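You operate a simulated robot arm through the tools that you are given. There is no shell and no other tool. Be economical: measure what you need, move in short steps, check, and stop when the job is done.

The job below is to be done with a simulated robot arm. You get a single attempt, and the scene is never put back.

Task
Clamp the cream leg in the vice and deburr its end.
Fine: lay the lug between the jaws, turn the red vice knob till the grip gauge stands in green, use the purple deburring pad and put the pad back; the leg stays clamped. Set down upright: purple deburring pad. What is to be rubbed or washed off counts as gone when no trace of it is left.

Only the result counts: the job must be done as asked and must still hold three seconds after the hand-in. Knocking over, shifting, dropping, spilling or breaking anything else fails it.

Robot
A 6-joint arm with a two-finger parallel gripper, fixed in place. Base frame: the origin is at the foot of the arm, x ahead of it, y to its left, z up; the work surface is at about z = 86. Units: cm, rad, N and s.
With the tool pointing down near the work surface it reaches from about 26 to 68 cm from the base axis. Its first joint turns from -1.152 to 1.152 rad. Payload 2.9 kg.
Tool frame: the origin (TCP) lies between the finger pads and is the grasp point; the fingertips stand 3 cm ahead of it; z points along the fingers, y is the line along which they close. Largest opening 11 cm; finger width 2, thickness 1; the body of the gripper, 4.8 by 11.2 cm, starts 5.5 cm behind the TCP.
Orientation is that of the tool frame in the base frame, as [roll, pitch, yaw] about the fixed x, y, z axes, in that order (R = Rz(yaw) Ry(pitch) Rx(roll)). With the fingers straight down and closing along the base's y, the tool's x points along the base's -x, its y along +y and its z along -z.

Tools
- The arm moves only by the tool nudge_tool. Its argument "commands" is a list of rows, each an object of numbers (a shift or turn left out is 0, a gripper value left out holds the last): "fingers": the opening, from 0 (shut) to 1 (fully open); "x", "y", "z": the shift along the tool's x, y, z in units of 200 mm (1.0 is 200 mm); "ax", "ay", "az": the turn, a rotation vector about the tool's x, y, z in units of 45 degrees (1.0 is 45 degrees). In form: [{"fingers": .., "x": .., "y": .., "z": .., "ax": .., "ay": .., "az": ..}, ...]. A call has 1 to 10 rows; each row is the pose to reach, as a shift and turn from the pose commanded when the call began, along the tool's axes at that moment. A call with a number of a shift or a turn outside -1 to 1 is refused whole. Each row takes 0.2 s and may step no farther than 5 cm and 0.15 rad from the row before; otherwise, or with a gripper value out of range, the whole call is refused. A pose out of reach is approached as far as the arm can. The call stops where the force on the tool passes 60 N (or 10 N more than at its start, if that is more) or the arm is blocked; 0.2 s more then pass. The fingers move at their own pace (about 10.8 cm/s each) and stop on an object; they squeeze with about 35 N. The grip force told is the motor's: it shows also when the fingers shut on nothing. Time passes only in rows, and 0.2 s behind the last, so rows that repeat a pose let the fingers close. It gives the time, the measured TCP pose, the force on the tool (base axes), the opening and the grip force at its end, in the units of the frame above (readings bear some noise), with the torque about the TCP (base axes, N m) and any sound that the robot's microphone picked up.
- Cameras (640 x 400 px; columns grow to the right, rows downward): "scene" is fixed at [8.26, 43.44, 139.72]; the picture's right is [-0.74, -0.67, 0.00], its down [-0.29, 0.32, -0.90] and it looks along [0.61, -0.67, -0.44] (base axes); focal length 311 px, centre (320, 200). "wrist" rides on the gripper at [7.2, 1.7, -10.3] in the tool frame; the picture's right is [-0.23, 0.97, 0.00], its down [-0.76, -0.18, -0.62] and it looks along [-0.61, -0.14, 0.78] (tool axes); focal length 222 px, centre (320, 200). There is no depth. A picture from a camera that has moved, and an enlarged one, comes with that camera's place and axes in the base frame and with its lens.
- get_image(camera): a new picture of that camera. No time passes.
- zoom(camera, box): a new picture of the part [left, top, right, bottom] of that camera's present view, enlarged. No time passes.
- finish_job(): hands the job in; it is judged then, once.

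Work in short steps. Places have to be worked out from the pictures, the camera data and where the tool is seen: move nearer, look again, correct. Check each grasp and each placing, and mend what went wrong. You have 120 turns and 68 pictures in all, those below and enlarged ones among them. Open the gripper and draw the arm clear of the work before you hand the job in, unless the task says otherwise; then end with one line.

The tools are called after ">>>" as a command line: name --argument value ..., lists and objects as JSON in quotes. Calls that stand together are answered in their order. nudge_tool: Moves the arm, as the interface text tells. Its arguments: {"type":"object","properties":{"commands":{"type":"array","items":{"type":"object","properties":{"fingers":{"type":"number"},"x":{"type":"number"},"y":{"type":"number"},"z":{"type":"number"},"ax":{"type":"number"},"ay":{"type":"number"},"az":{"type":"number"}}}}},"required":["commands"]} The other tools are called the same way: get_image (camera) takes a picture; zoom (camera, box) takes an enlarged picture of a part of a camera's view; finish_job () hands the job in.

At the start:

```text
time_s: 0.0
tcp_pos: [33.91, -18.67, 128.75]
tool_rot: [-3.14, -0.001, -3.14]
contact_force: [0.3, 0.4, 0.7]
wrist_torque: [0.02, -0.03, -0.01]
gripper_width: 11.01
finger_force: 0.0
```

scene: 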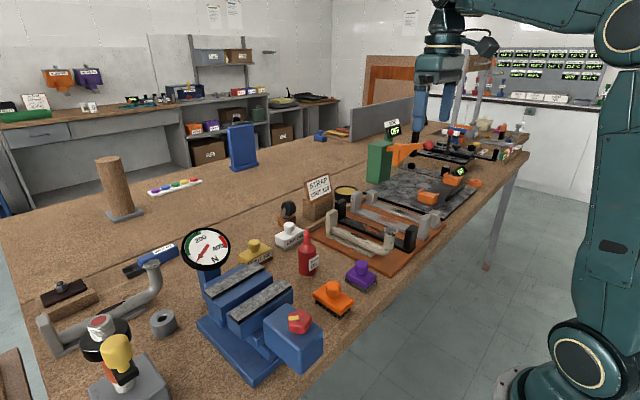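
wrist: 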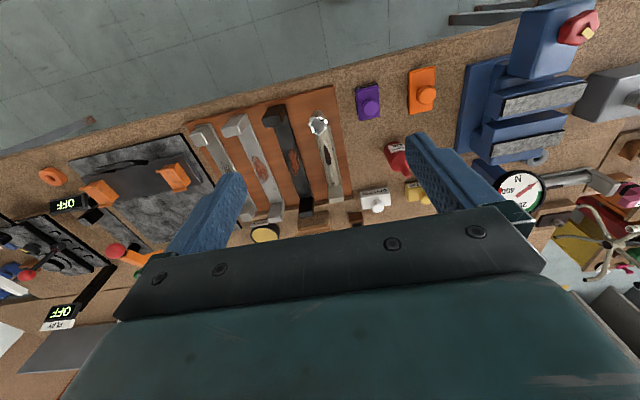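

I'll look closer at the vice, the rack of legs, and the pads first.

>>> zoom --camera "scene" --box '[290, 160, 450, 260]'

>>> zoom --camera "scene" --box '[170, 220, 390, 390]'

>>> zoom --camera "wrist" --box '[180, 70, 440, 240]'

>>> zoom --camera "wrist" --box '[440, 0, 640, 240]'

```text
4.00 times, centred on (370, 210) of scene
camera zoom: at [8.26, 43.44, 139.72], right [-0.74, -0.67, 0.0], down [-0.29, 0.32, -0.9], along [0.61, -0.67, -0.44], focal length 1243 px, centre (120, 160)
```

zoom: 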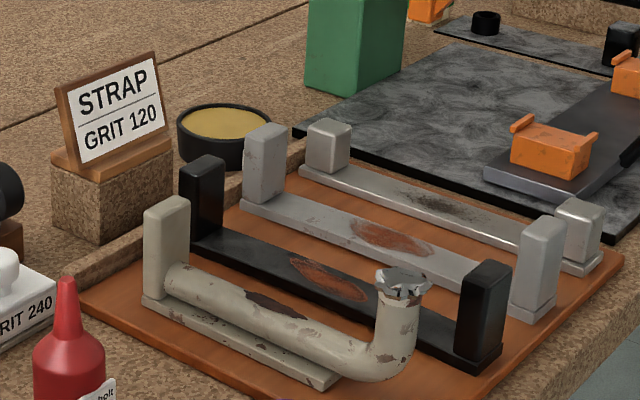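

```text
2.35 times, centred on (280, 305) of scene
camera zoom: at [8.26, 43.44, 139.72], right [-0.74, -0.67, 0.0], down [-0.29, 0.32, -0.9], along [0.61, -0.67, -0.44], focal length 731 px, centre (414, -47)
```

zoom: 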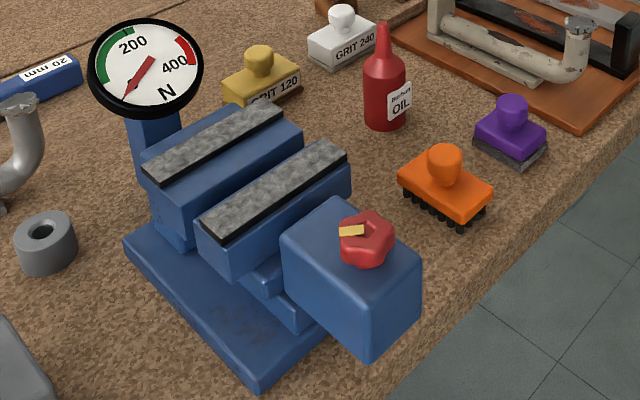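

```text
2.35 times, centred on (310, 155) of wrist
camera zoom: at [26.75, -17.0, 139.17], right [0.23, 0.97, 0.0], down [0.76, -0.18, 0.62], along [0.61, -0.14, -0.78], focal length 523 px, centre (344, 306)
```

zoom: 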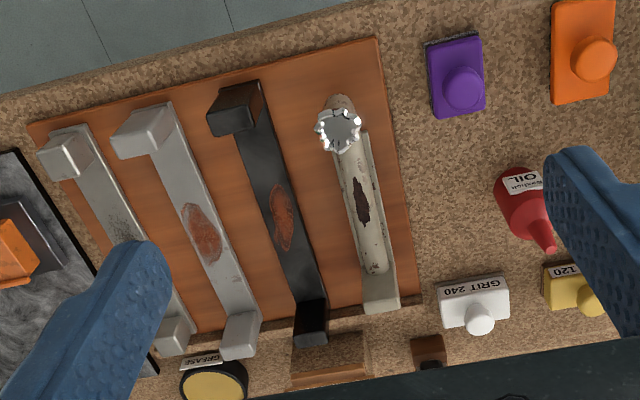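

```text
1.67 times, centred on (540, 120) of wrist
camera zoom: at [26.75, -17.0, 139.17], right [0.23, 0.97, 0.0], down [0.76, -0.18, 0.62], along [0.61, -0.14, -0.78], focal length 370 px, centre (-47, 333)
```

zoom: 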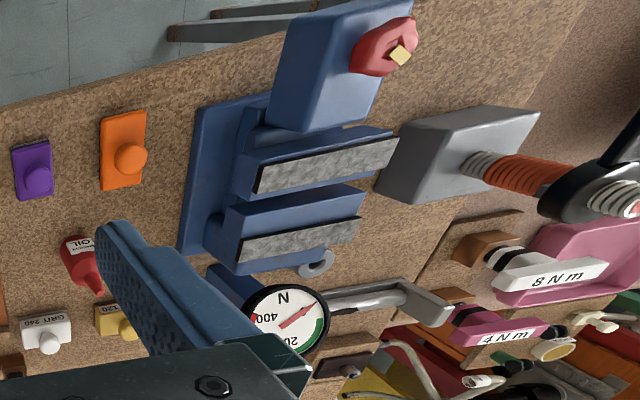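

I need a closer, cleaner look at the cream leg's shape and at the similar grey leg on the left.

>>> zoom --camera "scene" --box '[320, 180, 400, 260]'

>>> zoom --camera "scene" --box '[30, 230, 190, 400]'

>>> nudge_tool --commands '[{"x": -0.2}, {"x": -0.4}, {"x": -0.5, "z": 0.1}, {"x": -0.5, "z": 0.1}]'

>>> get_image --camera "wrist"

```text
5.00 times, centred on (360, 220) of scene
camera zoom: at [8.26, 43.44, 139.72], right [-0.74, -0.67, 0.0], down [-0.29, 0.32, -0.9], along [0.61, -0.67, -0.44], focal length 1554 px, centre (120, 100)
```

zoom: 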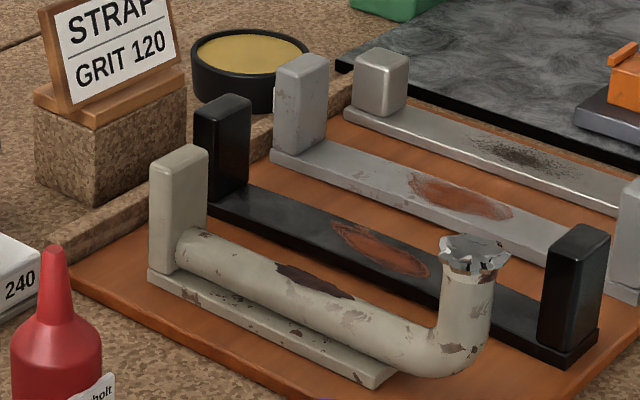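

```text
2.35 times, centred on (110, 315) of scene
camera zoom: at [8.26, 43.44, 139.72], right [-0.74, -0.67, 0.0], down [-0.29, 0.32, -0.9], along [0.61, -0.67, -0.44], focal length 731 px, centre (814, -71)
```

zoom: 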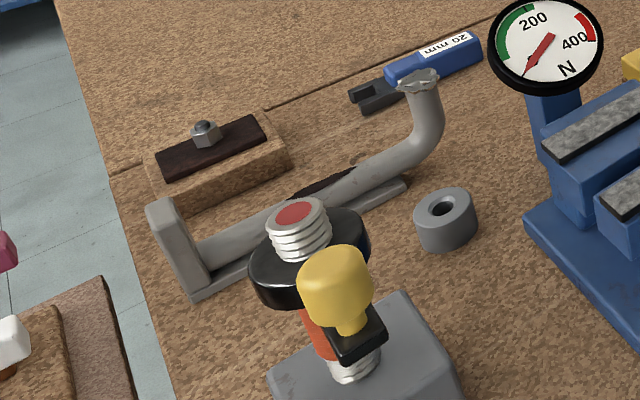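

```text
time_s: 1.0
tcp_pos: [43.99, -18.66, 126.89]
tool_rot: [-3.139, 0.001, 3.14]
contact_force: [0.4, 0.8, 0.5]
wrist_torque: [0.0, 0.01, 0.02]
gripper_width: 10.99
finger_force: 0.1
```

```text
59 pictures are left
camera wrist: at [36.8, -16.95, 137.21], right [0.23, 0.97, 0.0], down [0.76, -0.18, 0.62], along [0.61, -0.14, -0.78], focal length 222 px, centre (320, 200)
```

wrist: 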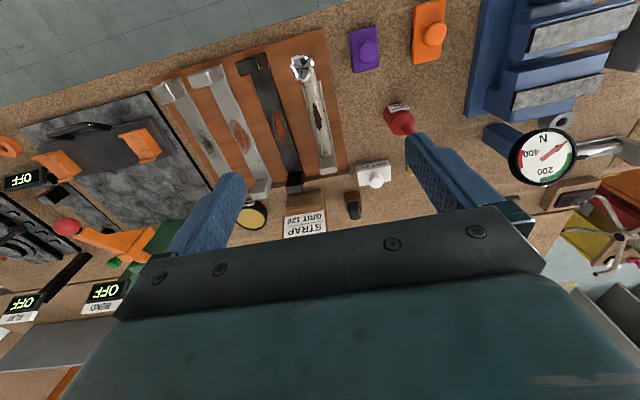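

Cream leg: bar along x with an upright block at the far end (~x 62), tube with an upward elbow and burred end near (42,-21,96). Now I go over to look at the vice from above.

>>> nudge_tool --commands '[{"y": 0.2}, {"y": 0.4}, {"y": 0.6}, {"y": 0.8}, {"y": 1.0}]'

>>> nudge_tool --commands '[{"y": 0.2}, {"y": 0.4, "z": 0.1}, {"y": 0.6, "z": 0.25}, {"y": 0.8, "z": 0.4}, {"y": 0.9, "z": 0.4}]'

>>> get_image --camera "wrist"

>>> get_image --camera "scene"

```text
time_s: 2.2
tcp_pos: [44.42, 1.32, 126.74]
tool_rot: [-3.14, -0.001, 3.141]
contact_force: [-0.4, 0.6, -0.2]
wrist_torque: [0.0, -0.01, 0.03]
gripper_width: 11.0
finger_force: 0.0
```

```text
time_s: 3.4
tcp_pos: [44.08, 19.34, 118.64]
tool_rot: [-3.141, -0.001, 3.142]
contact_force: [-0.4, -0.2, 0.1]
wrist_torque: [0.0, -0.01, 0.0]
gripper_width: 10.99
finger_force: 0.0
```

```text
58 pictures are left
camera wrist: at [36.74, 21.11, 129.0], right [0.23, 0.97, 0.0], down [0.76, -0.18, 0.62], along [0.61, -0.14, -0.78], focal length 222 px, centre (320, 200)
```

wrist: 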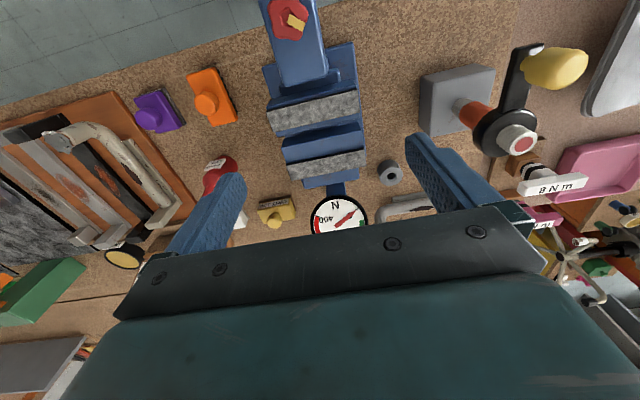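

```text
57 pictures are left
```

scene: 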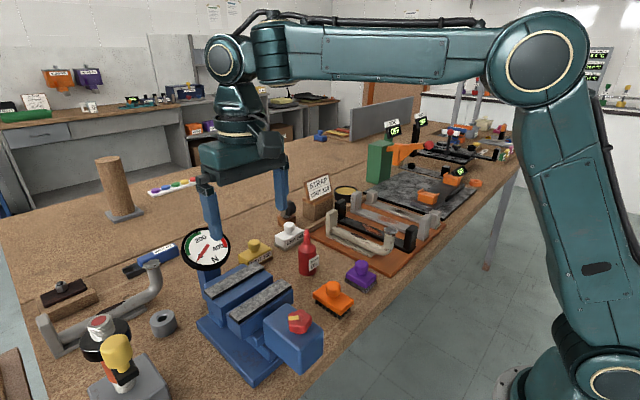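

>>> zoom --camera "wrist" --box '[240, 0, 400, 240]'

>>> zoom --camera "wrist" --box '[0, 80, 240, 260]'

```text
1.67 times, centred on (320, 120) of wrist
camera zoom: at [36.74, 21.11, 129.0], right [0.23, 0.97, 0.0], down [0.76, -0.18, 0.62], along [0.61, -0.14, -0.78], focal length 370 px, centre (320, 333)
```

zoom: 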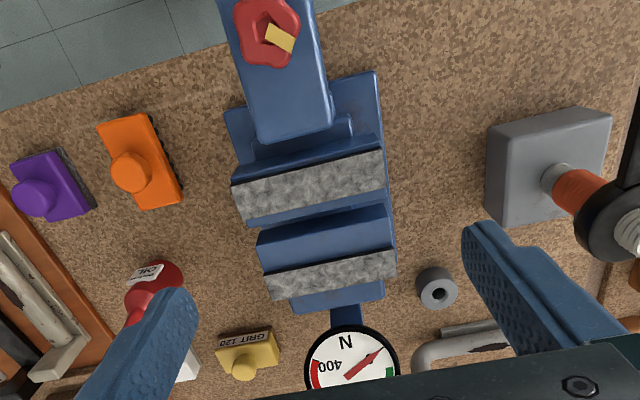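

```text
2.22 times, centred on (120, 170) of wrist
camera zoom: at [36.74, 21.11, 129.0], right [0.23, 0.97, 0.0], down [0.76, -0.18, 0.62], along [0.61, -0.14, -0.78], focal length 494 px, centre (764, 267)
```

zoom: 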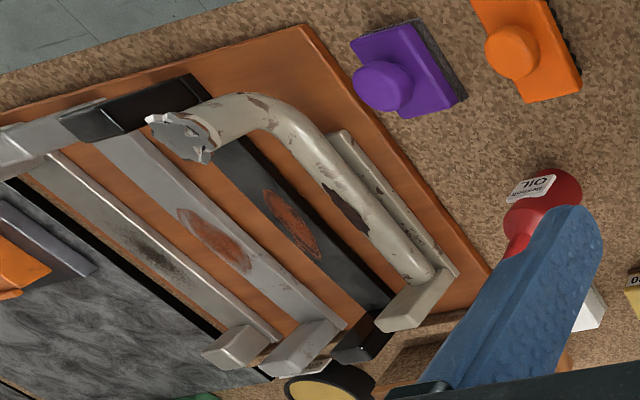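

Jaw tops are at z≈97, x 45–48 (front) and 53.5–56.5 (rear), y 12–24.5. I check jaw depth and the knob.

>>> zoom --camera "scene" --box '[180, 220, 340, 390]'

>>> zoom --camera "wrist" --box '[260, 80, 380, 200]'

```text
2.35 times, centred on (260, 305) of scene
camera zoom: at [8.26, 43.44, 139.72], right [-0.74, -0.67, 0.0], down [-0.29, 0.32, -0.9], along [0.61, -0.67, -0.44], focal length 731 px, centre (461, -47)
```

zoom: 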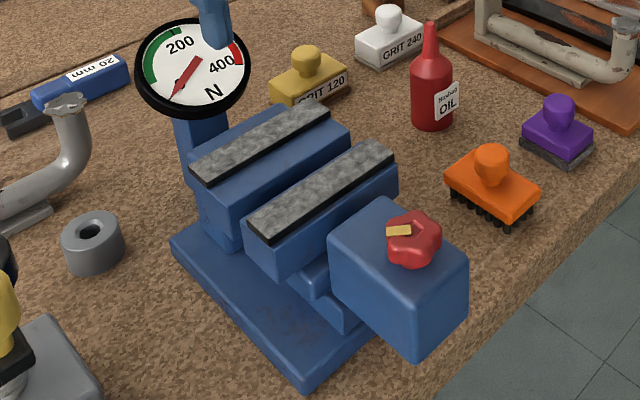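

```text
3.33 times, centred on (320, 140) of wrist
camera zoom: at [36.74, 21.11, 129.0], right [0.23, 0.97, 0.0], down [0.76, -0.18, 0.62], along [0.61, -0.14, -0.78], focal length 740 px, centre (320, 400)
```

zoom: 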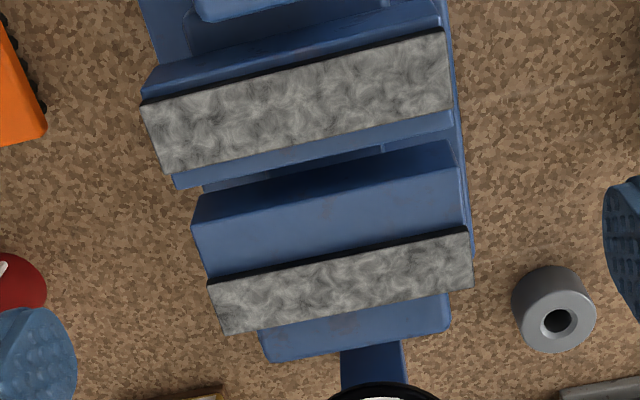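

The jaw shape is unclear (a step or sloped inner face). I'll turn the wrist 90° and look along the jaw gap from the −y side.

>>> nudge_tool --commands '[{"y": -0.17, "x": -0.06, "az": -0.166}, {"y": -0.34, "x": -0.12, "az": -0.333}, {"y": -0.51, "x": -0.18, "az": -0.5}, {"y": -0.68, "x": -0.24, "az": -0.666}, {"y": -0.85, "x": -0.3, "az": -0.833}, {"y": -0.97, "x": -0.35, "az": -1.0}]'

>>> nudge_tool --commands '[{"z": 0.06, "az": -0.166}, {"z": 0.12, "az": -0.333}, {"z": 0.18, "az": -0.5}, {"z": 0.24, "az": -0.666}, {"z": 0.3, "az": -0.833}, {"z": 0.4, "az": -1.0}, {"z": 0.4, "az": -1.0}]'

>>> get_image --camera "wrist"

```text
time_s: 4.8
tcp_pos: [51.07, -0.28, 118.72]
tool_rot: [-3.137, 0.0, -2.353]
contact_force: [-0.1, 0.7, -0.9]
wrist_torque: [0.04, -0.01, 0.01]
gripper_width: 10.99
finger_force: 0.1
```

```text
time_s: 6.4
tcp_pos: [50.99, -0.28, 110.83]
tool_rot: [3.141, -0.002, -1.567]
contact_force: [-1.2, -0.2, -0.1]
wrist_torque: [-0.03, 0.01, 0.03]
gripper_width: 11.02
finger_force: 0.0
```

```text
52 pictures are left
camera wrist: at [49.32, -7.44, 121.22], right [-0.97, 0.22, 0.0], down [0.18, 0.76, 0.62], along [0.14, 0.61, -0.78], focal length 222 px, centre (320, 200)
```

wrist: 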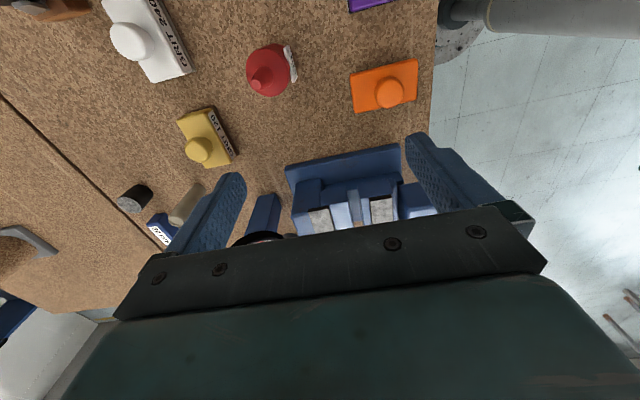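

>>> zoom --camera "wrist" --box '[270, 130, 450, 240]'

```text
3.56 times, centred on (360, 185) of wrist
camera zoom: at [49.32, -7.44, 121.22], right [-0.97, 0.22, 0.0], down [0.18, 0.76, 0.62], along [0.14, 0.61, -0.78], focal length 790 px, centre (178, 253)
```

zoom: 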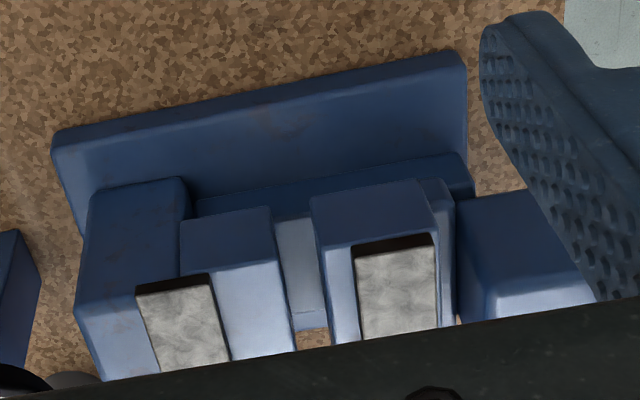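

The real gap between the jaw blocks is about x 48–50 (≈2 cm), y 12–25. Now I go look at the leg closely from above with the original yaw.

>>> nudge_tool --commands '[{"x": 0.18, "az": 0.166}, {"x": 0.36, "az": 0.333}, {"x": 0.54, "az": 0.5}, {"x": 0.72, "az": 0.666}, {"x": 0.9, "az": 0.833}, {"x": 1.0, "y": -0.1, "az": 1.0}]'

>>> nudge_tool --commands '[{"az": 0.166}, {"az": 0.333}, {"az": 0.5}, {"az": 0.666}, {"az": 0.833}, {"az": 1.0}, {"az": 1.0}]'

>>> get_image --camera "wrist"

>>> zoom --camera "wrist" --box '[240, 60, 400, 240]'

```text
time_s: 7.8
tcp_pos: [53.1, -20.6, 110.62]
tool_rot: [-3.14, -0.001, -2.358]
contact_force: [0.2, -0.3, -0.1]
wrist_torque: [0.0, 0.0, 0.03]
gripper_width: 11.01
finger_force: 0.1
```

```text
time_s: 9.4
tcp_pos: [53.01, -20.32, 110.9]
tool_rot: [-3.139, 0.0, 3.14]
contact_force: [0.2, -0.2, 0.0]
wrist_torque: [0.02, -0.03, 0.0]
gripper_width: 10.98
finger_force: 0.2
```

```text
50 pictures are left
camera wrist: at [45.77, -18.51, 121.23], right [0.23, 0.97, 0.0], down [0.76, -0.18, 0.62], along [0.61, -0.14, -0.78], focal length 222 px, centre (320, 200)
```

wrist: 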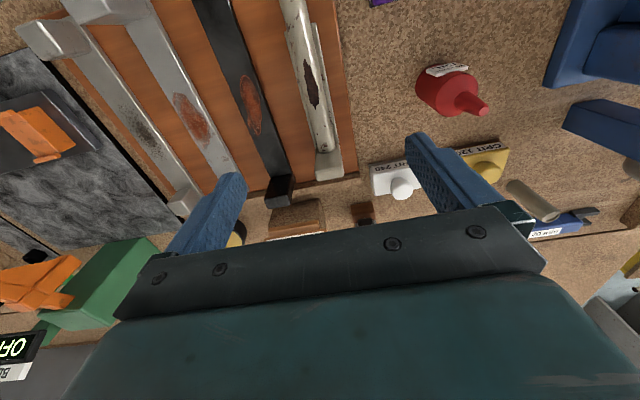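

```text
2.22 times, centred on (320, 150) of wrist
camera zoom: at [45.77, -18.51, 121.23], right [0.23, 0.97, 0.0], down [0.76, -0.18, 0.62], along [0.61, -0.14, -0.78], focal length 494 px, centre (320, 311)
```

zoom: 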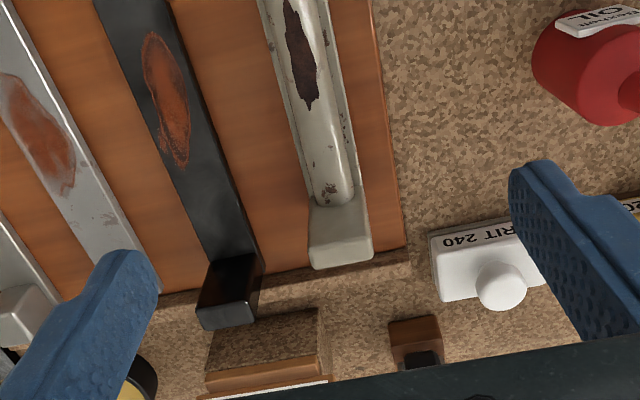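

The bar looks ~4 cm wide and the block ~2 cm thick; I need an end-on view of the jaws to settle how the lug fits. Moving to a tilted low view from the −y side.

>>> nudge_tool --commands '[{"y": 0.18, "az": -0.166}, {"y": 0.36, "az": -0.333}, {"y": 0.54, "az": -0.5}, {"y": 0.72, "az": -0.666}, {"y": 0.9, "az": -0.833}, {"y": 1.0, "x": 0.1, "az": -1.0}]'

>>> nudge_tool --commands '[{"az": -0.166}, {"az": -0.333}, {"az": -0.5}, {"az": -0.666}, {"az": -0.833}, {"az": -1.0}, {"az": -1.0}]'

>>> nudge_tool --commands '[{"ay": -0.166, "z": 0.05}, {"ay": -0.333, "z": 0.1}, {"ay": -0.5, "z": 0.15}, {"ay": -0.666, "z": 0.25}, {"ay": -0.833, "z": 0.33, "x": -0.1}, {"ay": -0.833, "z": 0.33, "x": -0.1}]'

>>> get_image --camera "wrist"

```text
time_s: 10.8
tcp_pos: [51.08, 0.13, 110.84]
tool_rot: [-3.14, 0.001, -2.354]
contact_force: [0.2, -0.4, 0.4]
wrist_torque: [0.0, 0.03, 0.02]
gripper_width: 11.0
finger_force: 0.0
```

```text
time_s: 12.4
tcp_pos: [50.98, -0.17, 110.7]
tool_rot: [-3.141, -0.001, -1.568]
contact_force: [0.1, -0.6, 0.1]
wrist_torque: [-0.02, -0.01, -0.03]
gripper_width: 10.98
finger_force: 0.0
```

```text
time_s: 13.8
tcp_pos: [50.85, 1.74, 104.29]
tool_rot: [3.141, 0.654, -1.57]
contact_force: [0.6, 0.0, -0.5]
wrist_torque: [-0.06, -0.02, 0.03]
gripper_width: 10.99
finger_force: 0.0
```

```text
48 pictures are left
camera wrist: at [49.24, -10.24, 108.12], right [-0.97, 0.18, 0.14], down [0.18, 0.22, 0.96], along [0.14, 0.96, -0.25], focal length 222 px, centre (320, 200)
```

wrist: 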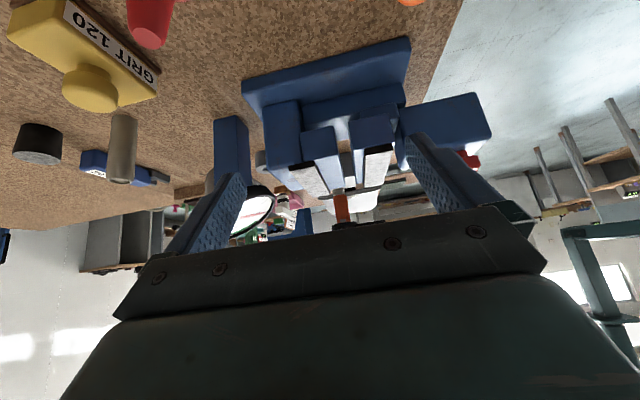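

>>> zoom --camera "wrist" --box '[230, 30, 500, 210]'

```text
2.22 times, centred on (365, 120) of wrist
camera zoom: at [49.24, -10.24, 108.12], right [-0.97, 0.18, 0.14], down [0.18, 0.22, 0.96], along [0.14, 0.96, -0.25], focal length 494 px, centre (220, 378)
```

zoom: 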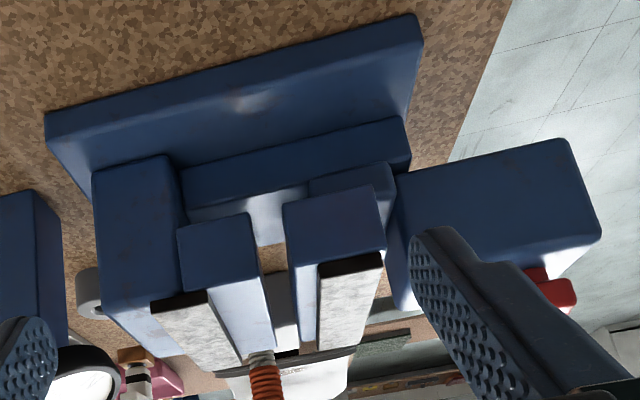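

This view is inverted but decisive: grey slabs stand ~1 cm proud with blue ledges between them (≈5.6 cm apart), so the 4 cm bar (lug) lies flat along y between the slabs. I go back to level, turn and hover over the cream leg to align.

>>> nudge_tool --commands '[{"ay": 0.166, "z": -0.1}, {"ay": 0.333, "z": -0.2}, {"ay": 0.5, "z": -0.25}, {"ay": 0.666, "z": -0.25}, {"ay": 0.833, "z": -0.25}, {"ay": 0.833, "z": -0.25}]'

>>> nudge_tool --commands '[{"x": 0.18, "az": 0.166}, {"x": 0.36, "az": 0.333}, {"x": 0.54, "az": 0.5}, {"x": 0.72, "az": 0.666}, {"x": 0.9, "az": 0.833}, {"x": 0.95, "y": -0.15, "az": 1.0}]'

>>> nudge_tool --commands '[{"az": 0.166}, {"az": 0.333}, {"az": 0.5}, {"az": 0.666}, {"az": 0.833}, {"az": 1.0}, {"az": 1.0}]'

```text
time_s: 15.2
tcp_pos: [50.89, -1.15, 108.3]
tool_rot: [-3.14, -0.003, -1.567]
contact_force: [1.0, -0.1, 0.0]
wrist_torque: [-0.02, 0.0, -0.01]
gripper_width: 11.02
finger_force: 0.1
```

```text
time_s: 16.6
tcp_pos: [53.66, -20.42, 108.32]
tool_rot: [-3.141, -0.002, -2.357]
contact_force: [0.3, -0.2, 0.2]
wrist_torque: [-0.03, 0.02, 0.0]
gripper_width: 11.03
finger_force: 0.1
```

```text
time_s: 18.2
tcp_pos: [53.82, -20.05, 108.18]
tool_rot: [-3.141, -0.002, 3.14]
contact_force: [0.3, 0.6, 0.7]
wrist_torque: [0.0, -0.01, 0.05]
gripper_width: 10.99
finger_force: 0.1
```

Now lower to about z=100 and look at the alignment.

>>> nudge_tool --commands '[{"y": -0.04, "z": 0.2}, {"y": -0.04, "z": 0.4, "fingers": 0.6}, {"y": -0.04, "z": 0.4, "fingers": 0.6}]'

>>> zoom --camera "wrist" --box '[180, 0, 460, 240]'

```text
time_s: 19.0
tcp_pos: [53.86, -21.19, 100.04]
tool_rot: [-3.139, -0.001, -3.141]
contact_force: [0.4, 0.2, -0.2]
wrist_torque: [0.03, 0.0, 0.02]
gripper_width: 6.61
finger_force: 0.1
```

```text
1.67 times, centred on (320, 120) of wrist
camera zoom: at [46.65, -19.41, 110.36], right [0.23, 0.97, 0.0], down [0.76, -0.18, 0.62], along [0.61, -0.14, -0.78], focal length 370 px, centre (320, 333)
```

zoom: 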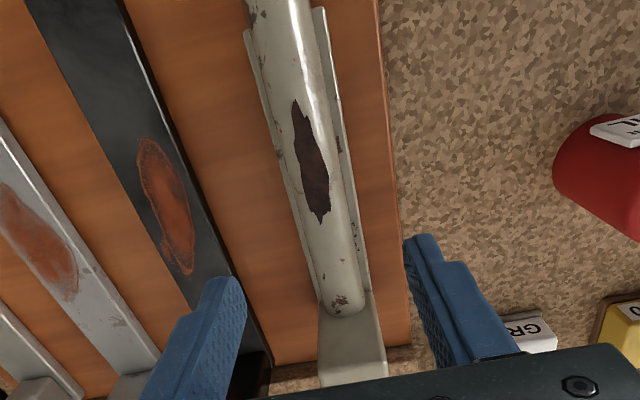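

Leg is aligned with x, tube axis y≈-20.9, bar from x≈45.7 to 63. I descend so that the tips stop just above the bar, with the fingers around the tube.

>>> nudge_tool --commands '[{"y": 0.015, "z": 0.2, "fingers": 0.5}, {"y": 0.015, "z": 0.32, "fingers": 0.5}, {"y": 0.015, "z": 0.41, "fingers": 0.5}]'

>>> zoom --camera "scene" --box '[300, 150, 440, 260]'

>>> zoom --camera "wrist" --box '[180, 40, 460, 240]'

```text
time_s: 19.8
tcp_pos: [53.87, -20.82, 91.79]
tool_rot: [-3.139, 0.0, 3.141]
contact_force: [1.1, 0.4, 0.7]
wrist_torque: [-0.02, -0.04, -0.01]
gripper_width: 5.51
finger_force: 0.0
```

```text
3.64 times, centred on (370, 205) of scene
camera zoom: at [8.26, 43.44, 139.72], right [-0.74, -0.67, 0.0], down [-0.29, 0.32, -0.9], along [0.61, -0.67, -0.44], focal length 1130 px, centre (138, 182)
```

zoom: 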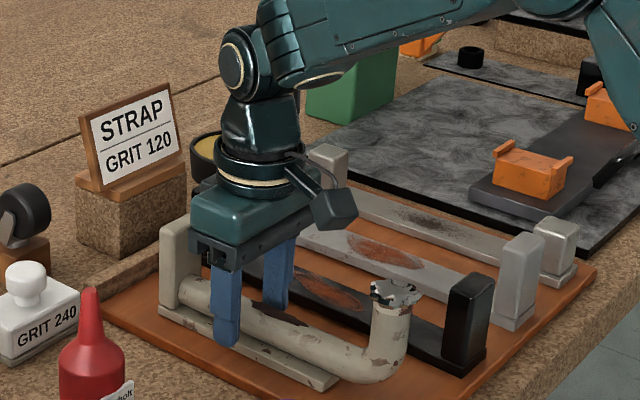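

```text
2.00 times, centred on (320, 140) of wrist
camera zoom: at [46.64, -19.08, 102.16], right [0.23, 0.97, 0.0], down [0.76, -0.18, 0.62], along [0.61, -0.14, -0.78], focal length 444 px, centre (320, 320)
```

zoom: 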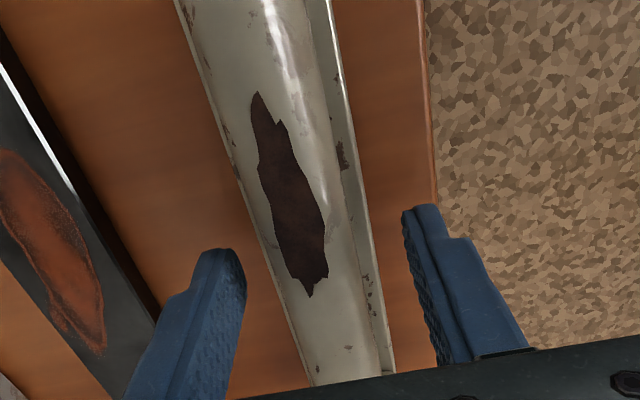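

The fingers straddle the tube, tips near the bar. Close and lift slightly.

>>> nudge_tool --commands '[{"fingers": 0}, {"fingers": 0}, {"fingers": 0}]'

>>> nudge_tool --commands '[{"z": -0.05}, {"z": -0.1}, {"z": -0.2}, {"z": -0.2}]'

>>> zoom --camera "scene" --box '[300, 150, 440, 260]'

```text
time_s: 20.6
tcp_pos: [53.79, -20.78, 91.88]
tool_rot: [-3.141, 0.001, -3.141]
contact_force: [0.8, -0.2, 0.0]
wrist_torque: [0.0, -0.2, -0.01]
gripper_width: 2.48
finger_force: 35.1
```

```text
time_s: 21.6
tcp_pos: [54.14, -20.53, 95.82]
tool_rot: [-3.141, 0.002, 3.141]
contact_force: [0.0, -0.7, -4.1]
wrist_torque: [-0.01, -0.03, -0.02]
gripper_width: 2.46
finger_force: 35.1
```

```text
3.64 times, centred on (370, 205) of scene
camera zoom: at [8.27, 43.44, 139.72], right [-0.74, -0.67, 0.0], down [-0.29, 0.32, -0.9], along [0.61, -0.67, -0.44], focal length 1130 px, centre (138, 182)
```

zoom: 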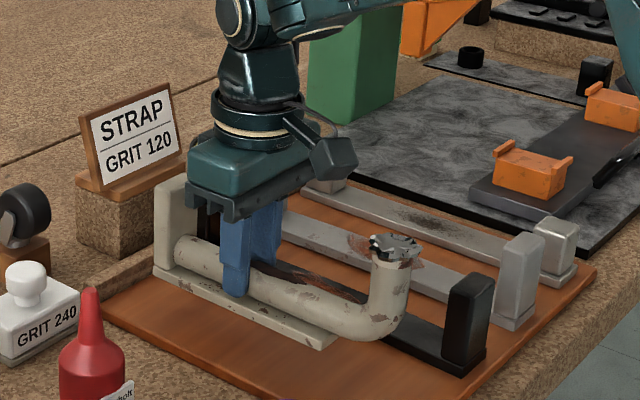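

Leg is held level and is light (~0.4 kg). Lift high, carry to the vice side and rotate 90° (burr end toward −y).

>>> nudge_tool --commands '[{"z": -0.24}, {"z": -0.48}, {"z": -0.72}, {"z": -0.95}]'

>>> nudge_tool --commands '[{"y": 0.18, "az": -0.166}, {"y": 0.36, "az": -0.333}, {"y": 0.54, "az": -0.5}, {"y": 0.72, "az": -0.666}, {"y": 0.9, "az": -0.833}, {"y": 1.0, "x": 0.15, "az": -1.0}]'

>>> nudge_tool --commands '[{"az": -0.166}, {"az": -0.333}, {"az": -0.5}, {"az": -0.666}, {"az": -0.833}, {"az": -1.0}, {"az": -1.0}]'

>>> nudge_tool --commands '[{"x": -0.2}, {"x": -0.4}, {"x": -0.6}, {"x": -0.8}, {"x": -0.9}, {"x": -0.9}]'

>>> get_image --camera "scene"

```text
time_s: 22.6
tcp_pos: [54.08, -20.79, 114.74]
tool_rot: [3.142, 0.002, -3.14]
contact_force: [-0.7, -0.4, -4.1]
wrist_torque: [0.0, -0.03, -0.01]
gripper_width: 2.46
finger_force: 34.4
```

```text
time_s: 24.0
tcp_pos: [50.87, -0.49, 114.91]
tool_rot: [-3.14, 0.0, -2.353]
contact_force: [-0.3, -0.5, -3.8]
wrist_torque: [0.02, -0.05, -0.02]
gripper_width: 2.42
finger_force: 34.8
```

```text
time_s: 25.6
tcp_pos: [50.91, -0.67, 114.97]
tool_rot: [3.14, -0.002, -1.569]
contact_force: [0.7, 0.4, -4.3]
wrist_torque: [0.04, -0.01, -0.02]
gripper_width: 2.48
finger_force: 34.7
```

```text
time_s: 27.0
tcp_pos: [51.15, 17.25, 114.67]
tool_rot: [3.141, -0.001, -1.571]
contact_force: [-0.1, 0.0, -3.2]
wrist_torque: [0.01, -0.01, 0.03]
gripper_width: 2.47
finger_force: 34.6
```

```text
42 pictures are left
```

scene: 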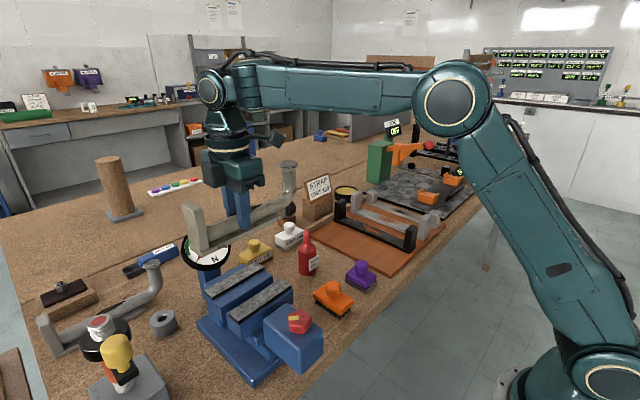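

Leg is above the vice with the burr end toward −y. I shift to x≈50.3 and lower partway, then inspect alignment.

>>> nudge_tool --commands '[{"x": -0.02, "y": 0.035, "z": 0.1}, {"x": -0.02, "y": 0.035, "z": 0.25}, {"x": -0.02, "y": 0.035, "z": 0.42}, {"x": -0.02, "y": 0.035, "z": 0.42}]'

>>> zoom --camera "wrist" --box '[180, 0, 500, 240]'

>>> zoom --camera "scene" --box '[160, 180, 340, 380]'

```text
time_s: 28.0
tcp_pos: [50.42, 17.75, 106.49]
tool_rot: [3.141, -0.001, -1.57]
contact_force: [-0.7, 0.2, -4.2]
wrist_torque: [0.03, 0.01, 0.0]
gripper_width: 2.47
finger_force: 35.2
```

```text
1.67 times, centred on (340, 120) of wrist
camera zoom: at [48.75, 10.45, 116.88], right [-0.97, 0.23, 0.0], down [0.18, 0.76, 0.62], along [0.14, 0.61, -0.78], focal length 370 px, centre (287, 333)
```

zoom: 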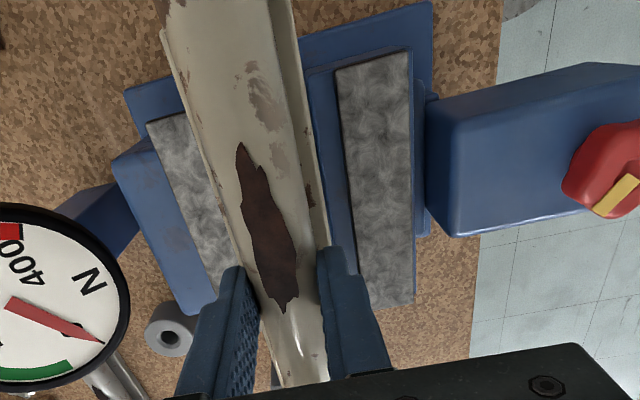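

```text
2.00 times, centred on (250, 280) of scene
camera zoom: at [8.27, 43.44, 139.72], right [-0.74, -0.67, 0.0], down [-0.29, 0.32, -0.9], along [0.61, -0.67, -0.44], focal length 621 px, centre (460, 40)
```

zoom: 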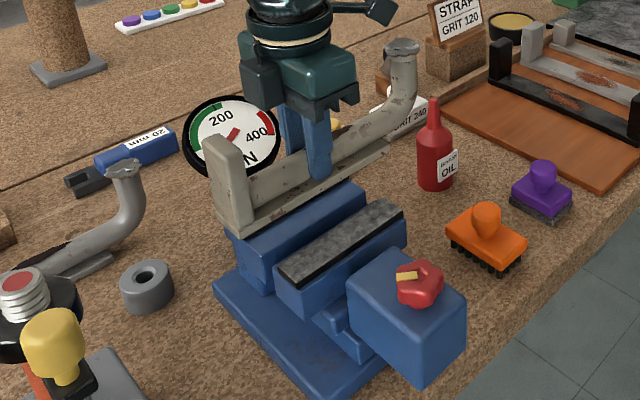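

All views agree if slab tops are at z≈98.6 with inner edges x≈47.1 and 52.6, so the bar centre should be at x≈49.85. Shift −0.65 in x and lower gently toward contact.

>>> nudge_tool --commands '[{"y": 0.033}, {"y": 0.033, "z": 0.05}, {"y": 0.033, "z": 0.1}, {"y": 0.033, "z": 0.14}, {"y": 0.033, "z": 0.14}]'

>>> zoom --camera "wrist" --box '[180, 0, 500, 240]'

>>> zoom --camera "scene" --box '[180, 220, 320, 340]'

```text
time_s: 29.2
tcp_pos: [49.65, 17.67, 103.7]
tool_rot: [3.141, -0.002, -1.571]
contact_force: [-0.1, -0.2, -4.9]
wrist_torque: [0.06, -0.03, 0.03]
gripper_width: 2.44
finger_force: 34.9
```

```text
1.67 times, centred on (340, 120) of wrist
camera zoom: at [48.0, 10.41, 114.04], right [-0.97, 0.23, 0.0], down [0.18, 0.76, 0.62], along [0.14, 0.61, -0.78], focal length 370 px, centre (287, 333)
```

zoom: 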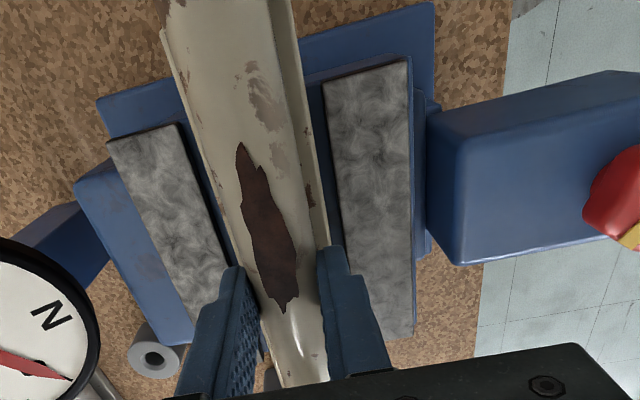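

```text
3.33 times, centred on (250, 280) of scene
camera zoom: at [8.27, 43.44, 139.72], right [-0.74, -0.67, 0.0], down [-0.29, 0.32, -0.9], along [0.61, -0.67, -0.44], focal length 1036 px, centre (553, -67)
```

zoom: 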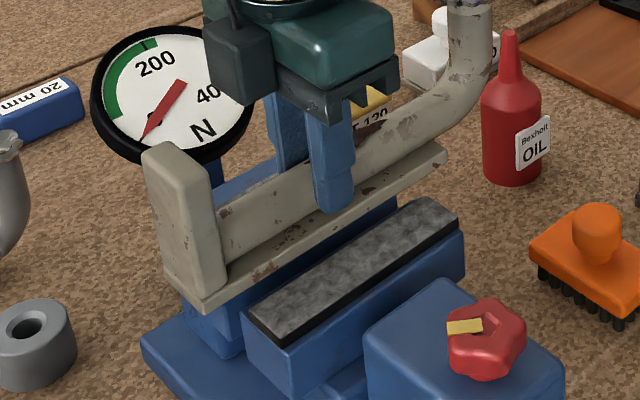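

Bar is centred between the slabs (~0.6 cm each side). Lower in small steps watching the weight disappear.

>>> nudge_tool --commands '[{"z": 0.02}, {"z": 0.04}, {"z": 0.04}]'

>>> nudge_tool --commands '[{"z": 0.01}, {"z": 0.02}, {"z": 0.02}]'

```text
time_s: 30.0
tcp_pos: [49.65, 17.7, 102.99]
tool_rot: [3.141, -0.002, -1.571]
contact_force: [0.0, 0.3, -3.5]
wrist_torque: [0.06, -0.01, 0.0]
gripper_width: 2.44
finger_force: 34.6
```

```text
time_s: 30.8
tcp_pos: [49.67, 17.58, 102.41]
tool_rot: [3.141, -0.002, -1.571]
contact_force: [0.6, 0.0, -4.4]
wrist_torque: [0.04, 0.02, 0.01]
gripper_width: 2.48
finger_force: 35.0
```

>>> nudge_tool --commands '[{"z": 0.01}, {"z": 0.02}, {"z": 0.02}]'

>>> zoom --camera "scene" --box '[180, 220, 320, 340]'

```text
time_s: 31.6
tcp_pos: [49.79, 17.63, 102.34]
tool_rot: [-3.137, 0.001, -1.57]
contact_force: [-11.2, 0.5, 25.0]
wrist_torque: [-0.27, 0.41, -0.06]
gripper_width: 2.46
finger_force: 35.5
```

```text
3.33 times, centred on (250, 280) of scene
camera zoom: at [8.19, 43.43, 139.73], right [-0.74, -0.67, 0.0], down [-0.29, 0.32, -0.9], along [0.61, -0.67, -0.44], focal length 1036 px, centre (553, -67)
```

zoom: 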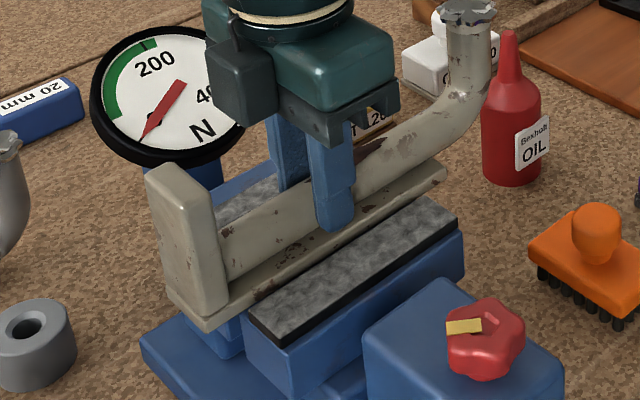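

>>> zoom --camera "wrist" --box '[220, 20, 420, 180]'

>>> zoom --camera "scene" --box '[200, 270, 270, 340]'

```text
2.50 times, centred on (320, 100) of wrist
camera zoom: at [48.04, 10.41, 112.68], right [-0.97, 0.23, 0.0], down [0.17, 0.76, 0.62], along [0.14, 0.61, -0.78], focal length 555 px, centre (320, 450)
```

zoom: 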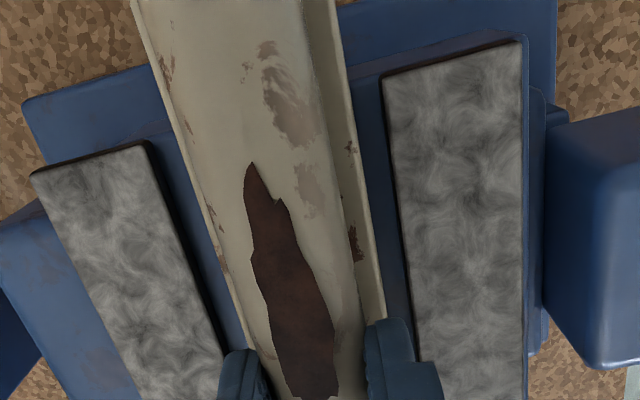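

```text
5.71 times, centred on (235, 305) of scene
camera zoom: at [8.19, 43.43, 139.73], right [-0.74, -0.67, 0.0], down [-0.29, 0.32, -0.9], along [0.61, -0.67, -0.44], focal length 1776 px, centre (806, -400)
```

zoom: 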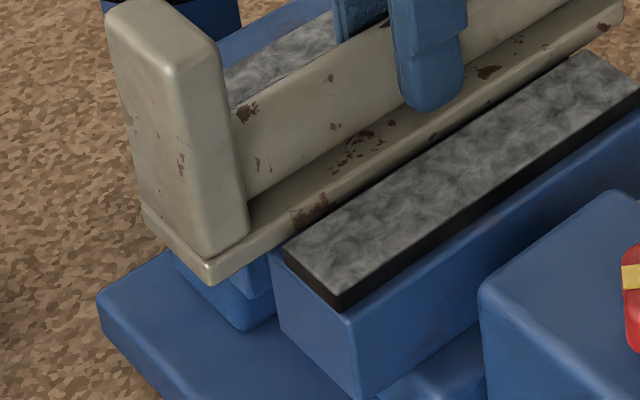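

The bar sits on the ledges between the raised slabs. Relieve the push, open a little and lift off.

>>> nudge_tool --commands '[{"z": -0.015}, {"z": -0.015, "fingers": 0.42}, {"z": -0.015, "fingers": 0.42}, {"z": -0.015, "fingers": 0.42}]'

>>> nudge_tool --commands '[{"z": -0.1}, {"z": -0.3}, {"z": -0.5}, {"z": -0.7}, {"z": -0.7}]'

>>> zoom --camera "wrist" --box '[180, 0, 500, 240]'

>>> zoom --camera "scene" --box '[180, 220, 320, 340]'

```text
time_s: 32.6
tcp_pos: [49.68, 17.65, 102.21]
tool_rot: [-3.141, -0.002, -1.572]
contact_force: [-0.5, 0.2, -0.2]
wrist_torque: [-0.03, 0.0, 0.01]
gripper_width: 4.64
finger_force: 0.1
```

```text
time_s: 33.8
tcp_pos: [49.41, 17.61, 116.56]
tool_rot: [-3.141, -0.002, -1.57]
contact_force: [-0.5, -0.2, -0.2]
wrist_torque: [0.01, 0.0, 0.03]
gripper_width: 4.63
finger_force: 0.1
```

```text
1.67 times, centred on (340, 120) of wrist
camera zoom: at [47.77, 10.34, 127.0], right [-0.97, 0.23, 0.0], down [0.18, 0.76, 0.62], along [0.14, 0.61, -0.78], focal length 370 px, centre (287, 333)
```

zoom: 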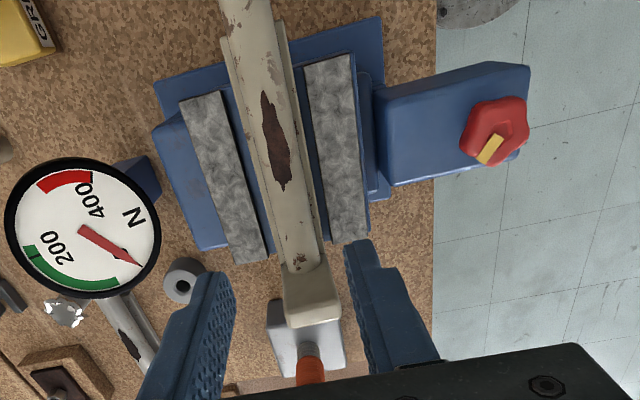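

```text
3.33 times, centred on (250, 280) of scene
camera zoom: at [8.26, 43.44, 139.72], right [-0.74, -0.67, 0.0], down [-0.29, 0.32, -0.9], along [0.61, -0.67, -0.44], focal length 1036 px, centre (553, -67)
```

zoom: 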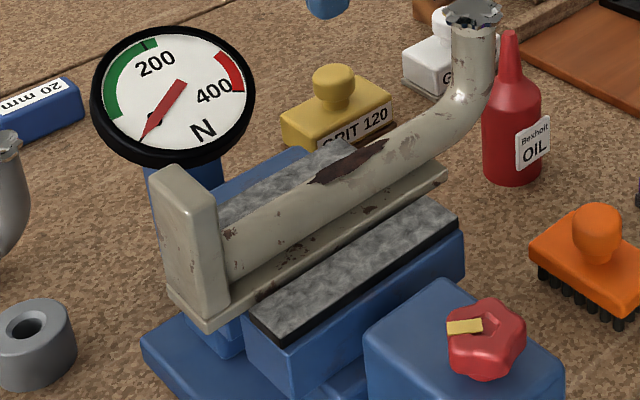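

Leg rests well. The red knob is around (35.6, 18.2, 100) with a vertical axis. Move above it.

>>> nudge_tool --commands '[{"y": 0.2, "x": -0.01}, {"y": 0.4, "x": -0.02}, {"y": 0.6, "x": -0.03}, {"y": 0.69, "x": -0.03, "z": 0.15, "fingers": 0.65}, {"y": 0.69, "x": -0.03, "z": 0.35, "fingers": 0.65}, {"y": 0.69, "x": -0.03, "z": 0.35, "fingers": 0.65}]'

>>> zoom --camera "wrist" --box '[200, 60, 440, 240]'

```text
time_s: 35.2
tcp_pos: [35.66, 18.14, 109.79]
tool_rot: [-3.141, -0.001, -1.571]
contact_force: [-0.6, 0.5, -0.7]
wrist_torque: [-0.05, 0.01, 0.0]
gripper_width: 7.16
finger_force: 0.0
```

```text
2.22 times, centred on (320, 150) of wrist
camera zoom: at [34.0, 10.83, 120.19], right [-0.97, 0.23, 0.0], down [0.18, 0.76, 0.62], along [0.14, 0.61, -0.78], focal length 494 px, centre (320, 311)
```

zoom: 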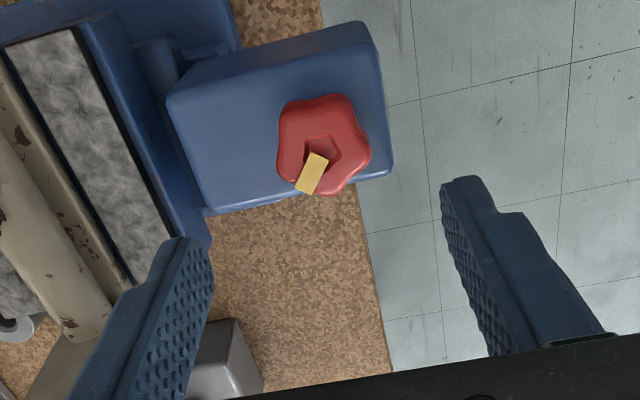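

Knob is nearly centred (≈(35.5,18.0)), diameter 3.6. Descend to z≈103 and check.

>>> nudge_tool --commands '[{"y": 0.006, "x": 0.006, "z": 0.15, "fingers": 0.5}, {"y": 0.006, "x": 0.006, "z": 0.34, "fingers": 0.5}, {"y": 0.006, "x": 0.006, "z": 0.34, "fingers": 0.5}]'

>>> zoom --camera "wrist" --box '[200, 60, 440, 240]'

>>> zoom --camera "scene" --box '[170, 210, 350, 380]'

```text
time_s: 36.0
tcp_pos: [35.46, 18.06, 102.74]
tool_rot: [-3.141, -0.001, -1.571]
contact_force: [-0.6, -0.3, 0.2]
wrist_torque: [-0.03, -0.01, 0.0]
gripper_width: 5.48
finger_force: 0.1
```

```text
2.22 times, centred on (320, 150) of wrist
camera zoom: at [33.84, 10.83, 113.23], right [-0.97, 0.23, 0.0], down [0.18, 0.76, 0.62], along [0.14, 0.61, -0.78], focal length 494 px, centre (320, 311)
```

zoom: 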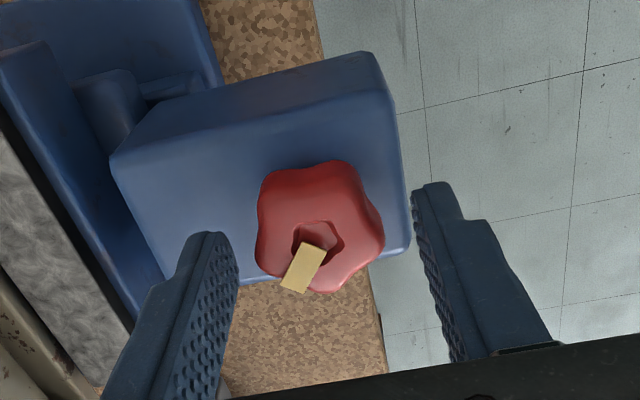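

```text
2.35 times, centred on (260, 295) of scene
camera zoom: at [8.26, 43.44, 139.72], right [-0.74, -0.67, 0.0], down [-0.29, 0.32, -0.9], along [0.61, -0.67, -0.44], focal length 731 px, centre (461, -24)
```

zoom: 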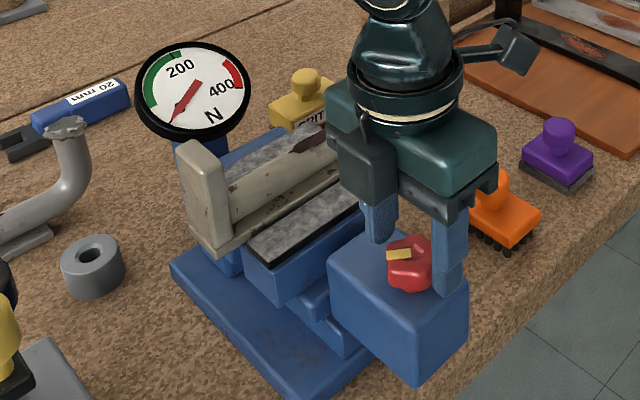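

Fingers straddle the knob; tips at z≈99.7. Lower a bit more in small steps, watching for contact.

>>> nudge_tool --commands '[{"z": 0.02}, {"z": 0.04}, {"z": 0.05}, {"z": 0.05}]'

>>> zoom --camera "scene" --box '[260, 260, 340, 340]'

```text
time_s: 37.0
tcp_pos: [35.54, 18.16, 101.8]
tool_rot: [-3.14, -0.002, -1.569]
contact_force: [-0.3, -0.5, 0.2]
wrist_torque: [0.02, -0.05, -0.01]
gripper_width: 5.49
finger_force: 0.0
```

```text
5.00 times, centred on (300, 300) of scene
camera zoom: at [8.26, 43.44, 139.72], right [-0.74, -0.67, 0.0], down [-0.29, 0.32, -0.9], along [0.61, -0.67, -0.44], focal length 1554 px, centre (420, -300)
```

zoom: 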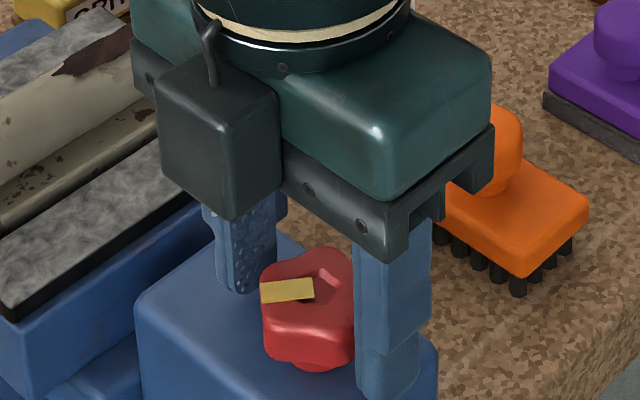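

Fingers bracket the knob well. Close on it and turn clockwise (from above) about 45°.

>>> nudge_tool --commands '[{"fingers": 0}, {"fingers": 0}, {"fingers": 0}]'

>>> nudge_tool --commands '[{"az": 0.166}, {"az": 0.333}, {"az": 0.5}, {"az": 0.666}, {"az": 0.833}, {"az": 1.0}, {"az": 1.0}]'

>>> zoom --camera "scene" --box '[170, 210, 350, 380]'

```text
time_s: 37.8
tcp_pos: [35.64, 18.1, 101.7]
tool_rot: [3.141, -0.003, -1.57]
contact_force: [1.2, 0.0, -3.1]
wrist_torque: [0.09, -0.09, 0.01]
gripper_width: 3.8
finger_force: 44.6
```

```text
time_s: 39.4
tcp_pos: [35.75, 18.14, 101.69]
tool_rot: [-3.137, -0.001, -2.361]
contact_force: [20.1, -18.5, -9.7]
wrist_torque: [0.78, -1.14, 0.05]
gripper_width: 3.81
finger_force: 45.7
```

```text
2.35 times, centred on (260, 295) of scene
camera zoom: at [8.33, 43.39, 139.73], right [-0.74, -0.67, 0.0], down [-0.29, 0.32, -0.9], along [0.6, -0.67, -0.44], focal length 731 px, centre (461, -24)
```

zoom: 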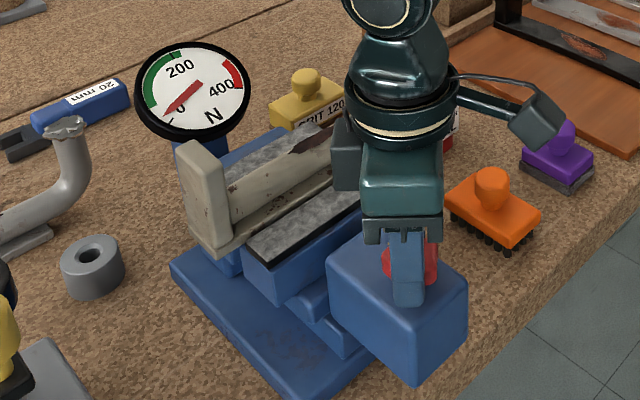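

The needle left zero, moving toward green. Turn a bit more in smaller steps, and look at the gauge.

>>> nudge_tool --commands '[{"az": 0.15}, {"az": 0.3}, {"az": 0.4}, {"az": 0.4}]'

>>> zoom --camera "scene" --box '[170, 210, 310, 340]'

```text
time_s: 40.4
tcp_pos: [35.87, 18.06, 101.66]
tool_rot: [-3.135, 0.002, -2.679]
contact_force: [29.8, -17.7, -2.3]
wrist_torque: [-0.51, 0.32, 0.06]
gripper_width: 3.81
finger_force: 44.9
```

```text
3.08 times, centred on (240, 275) of scene
camera zoom: at [8.36, 43.39, 139.73], right [-0.74, -0.67, 0.0], down [-0.29, 0.32, -0.9], along [0.6, -0.67, -0.44], focal length 956 px, centre (566, -31)
```

zoom: 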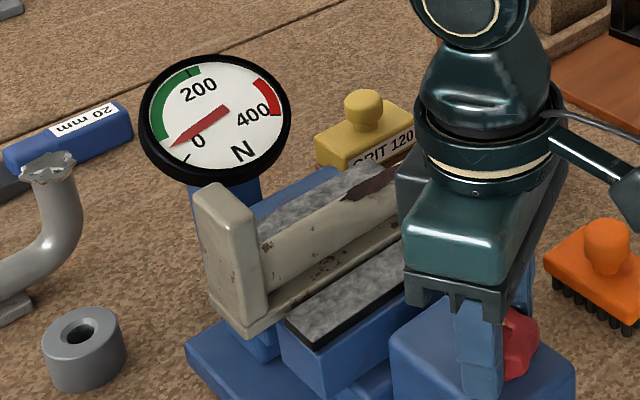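

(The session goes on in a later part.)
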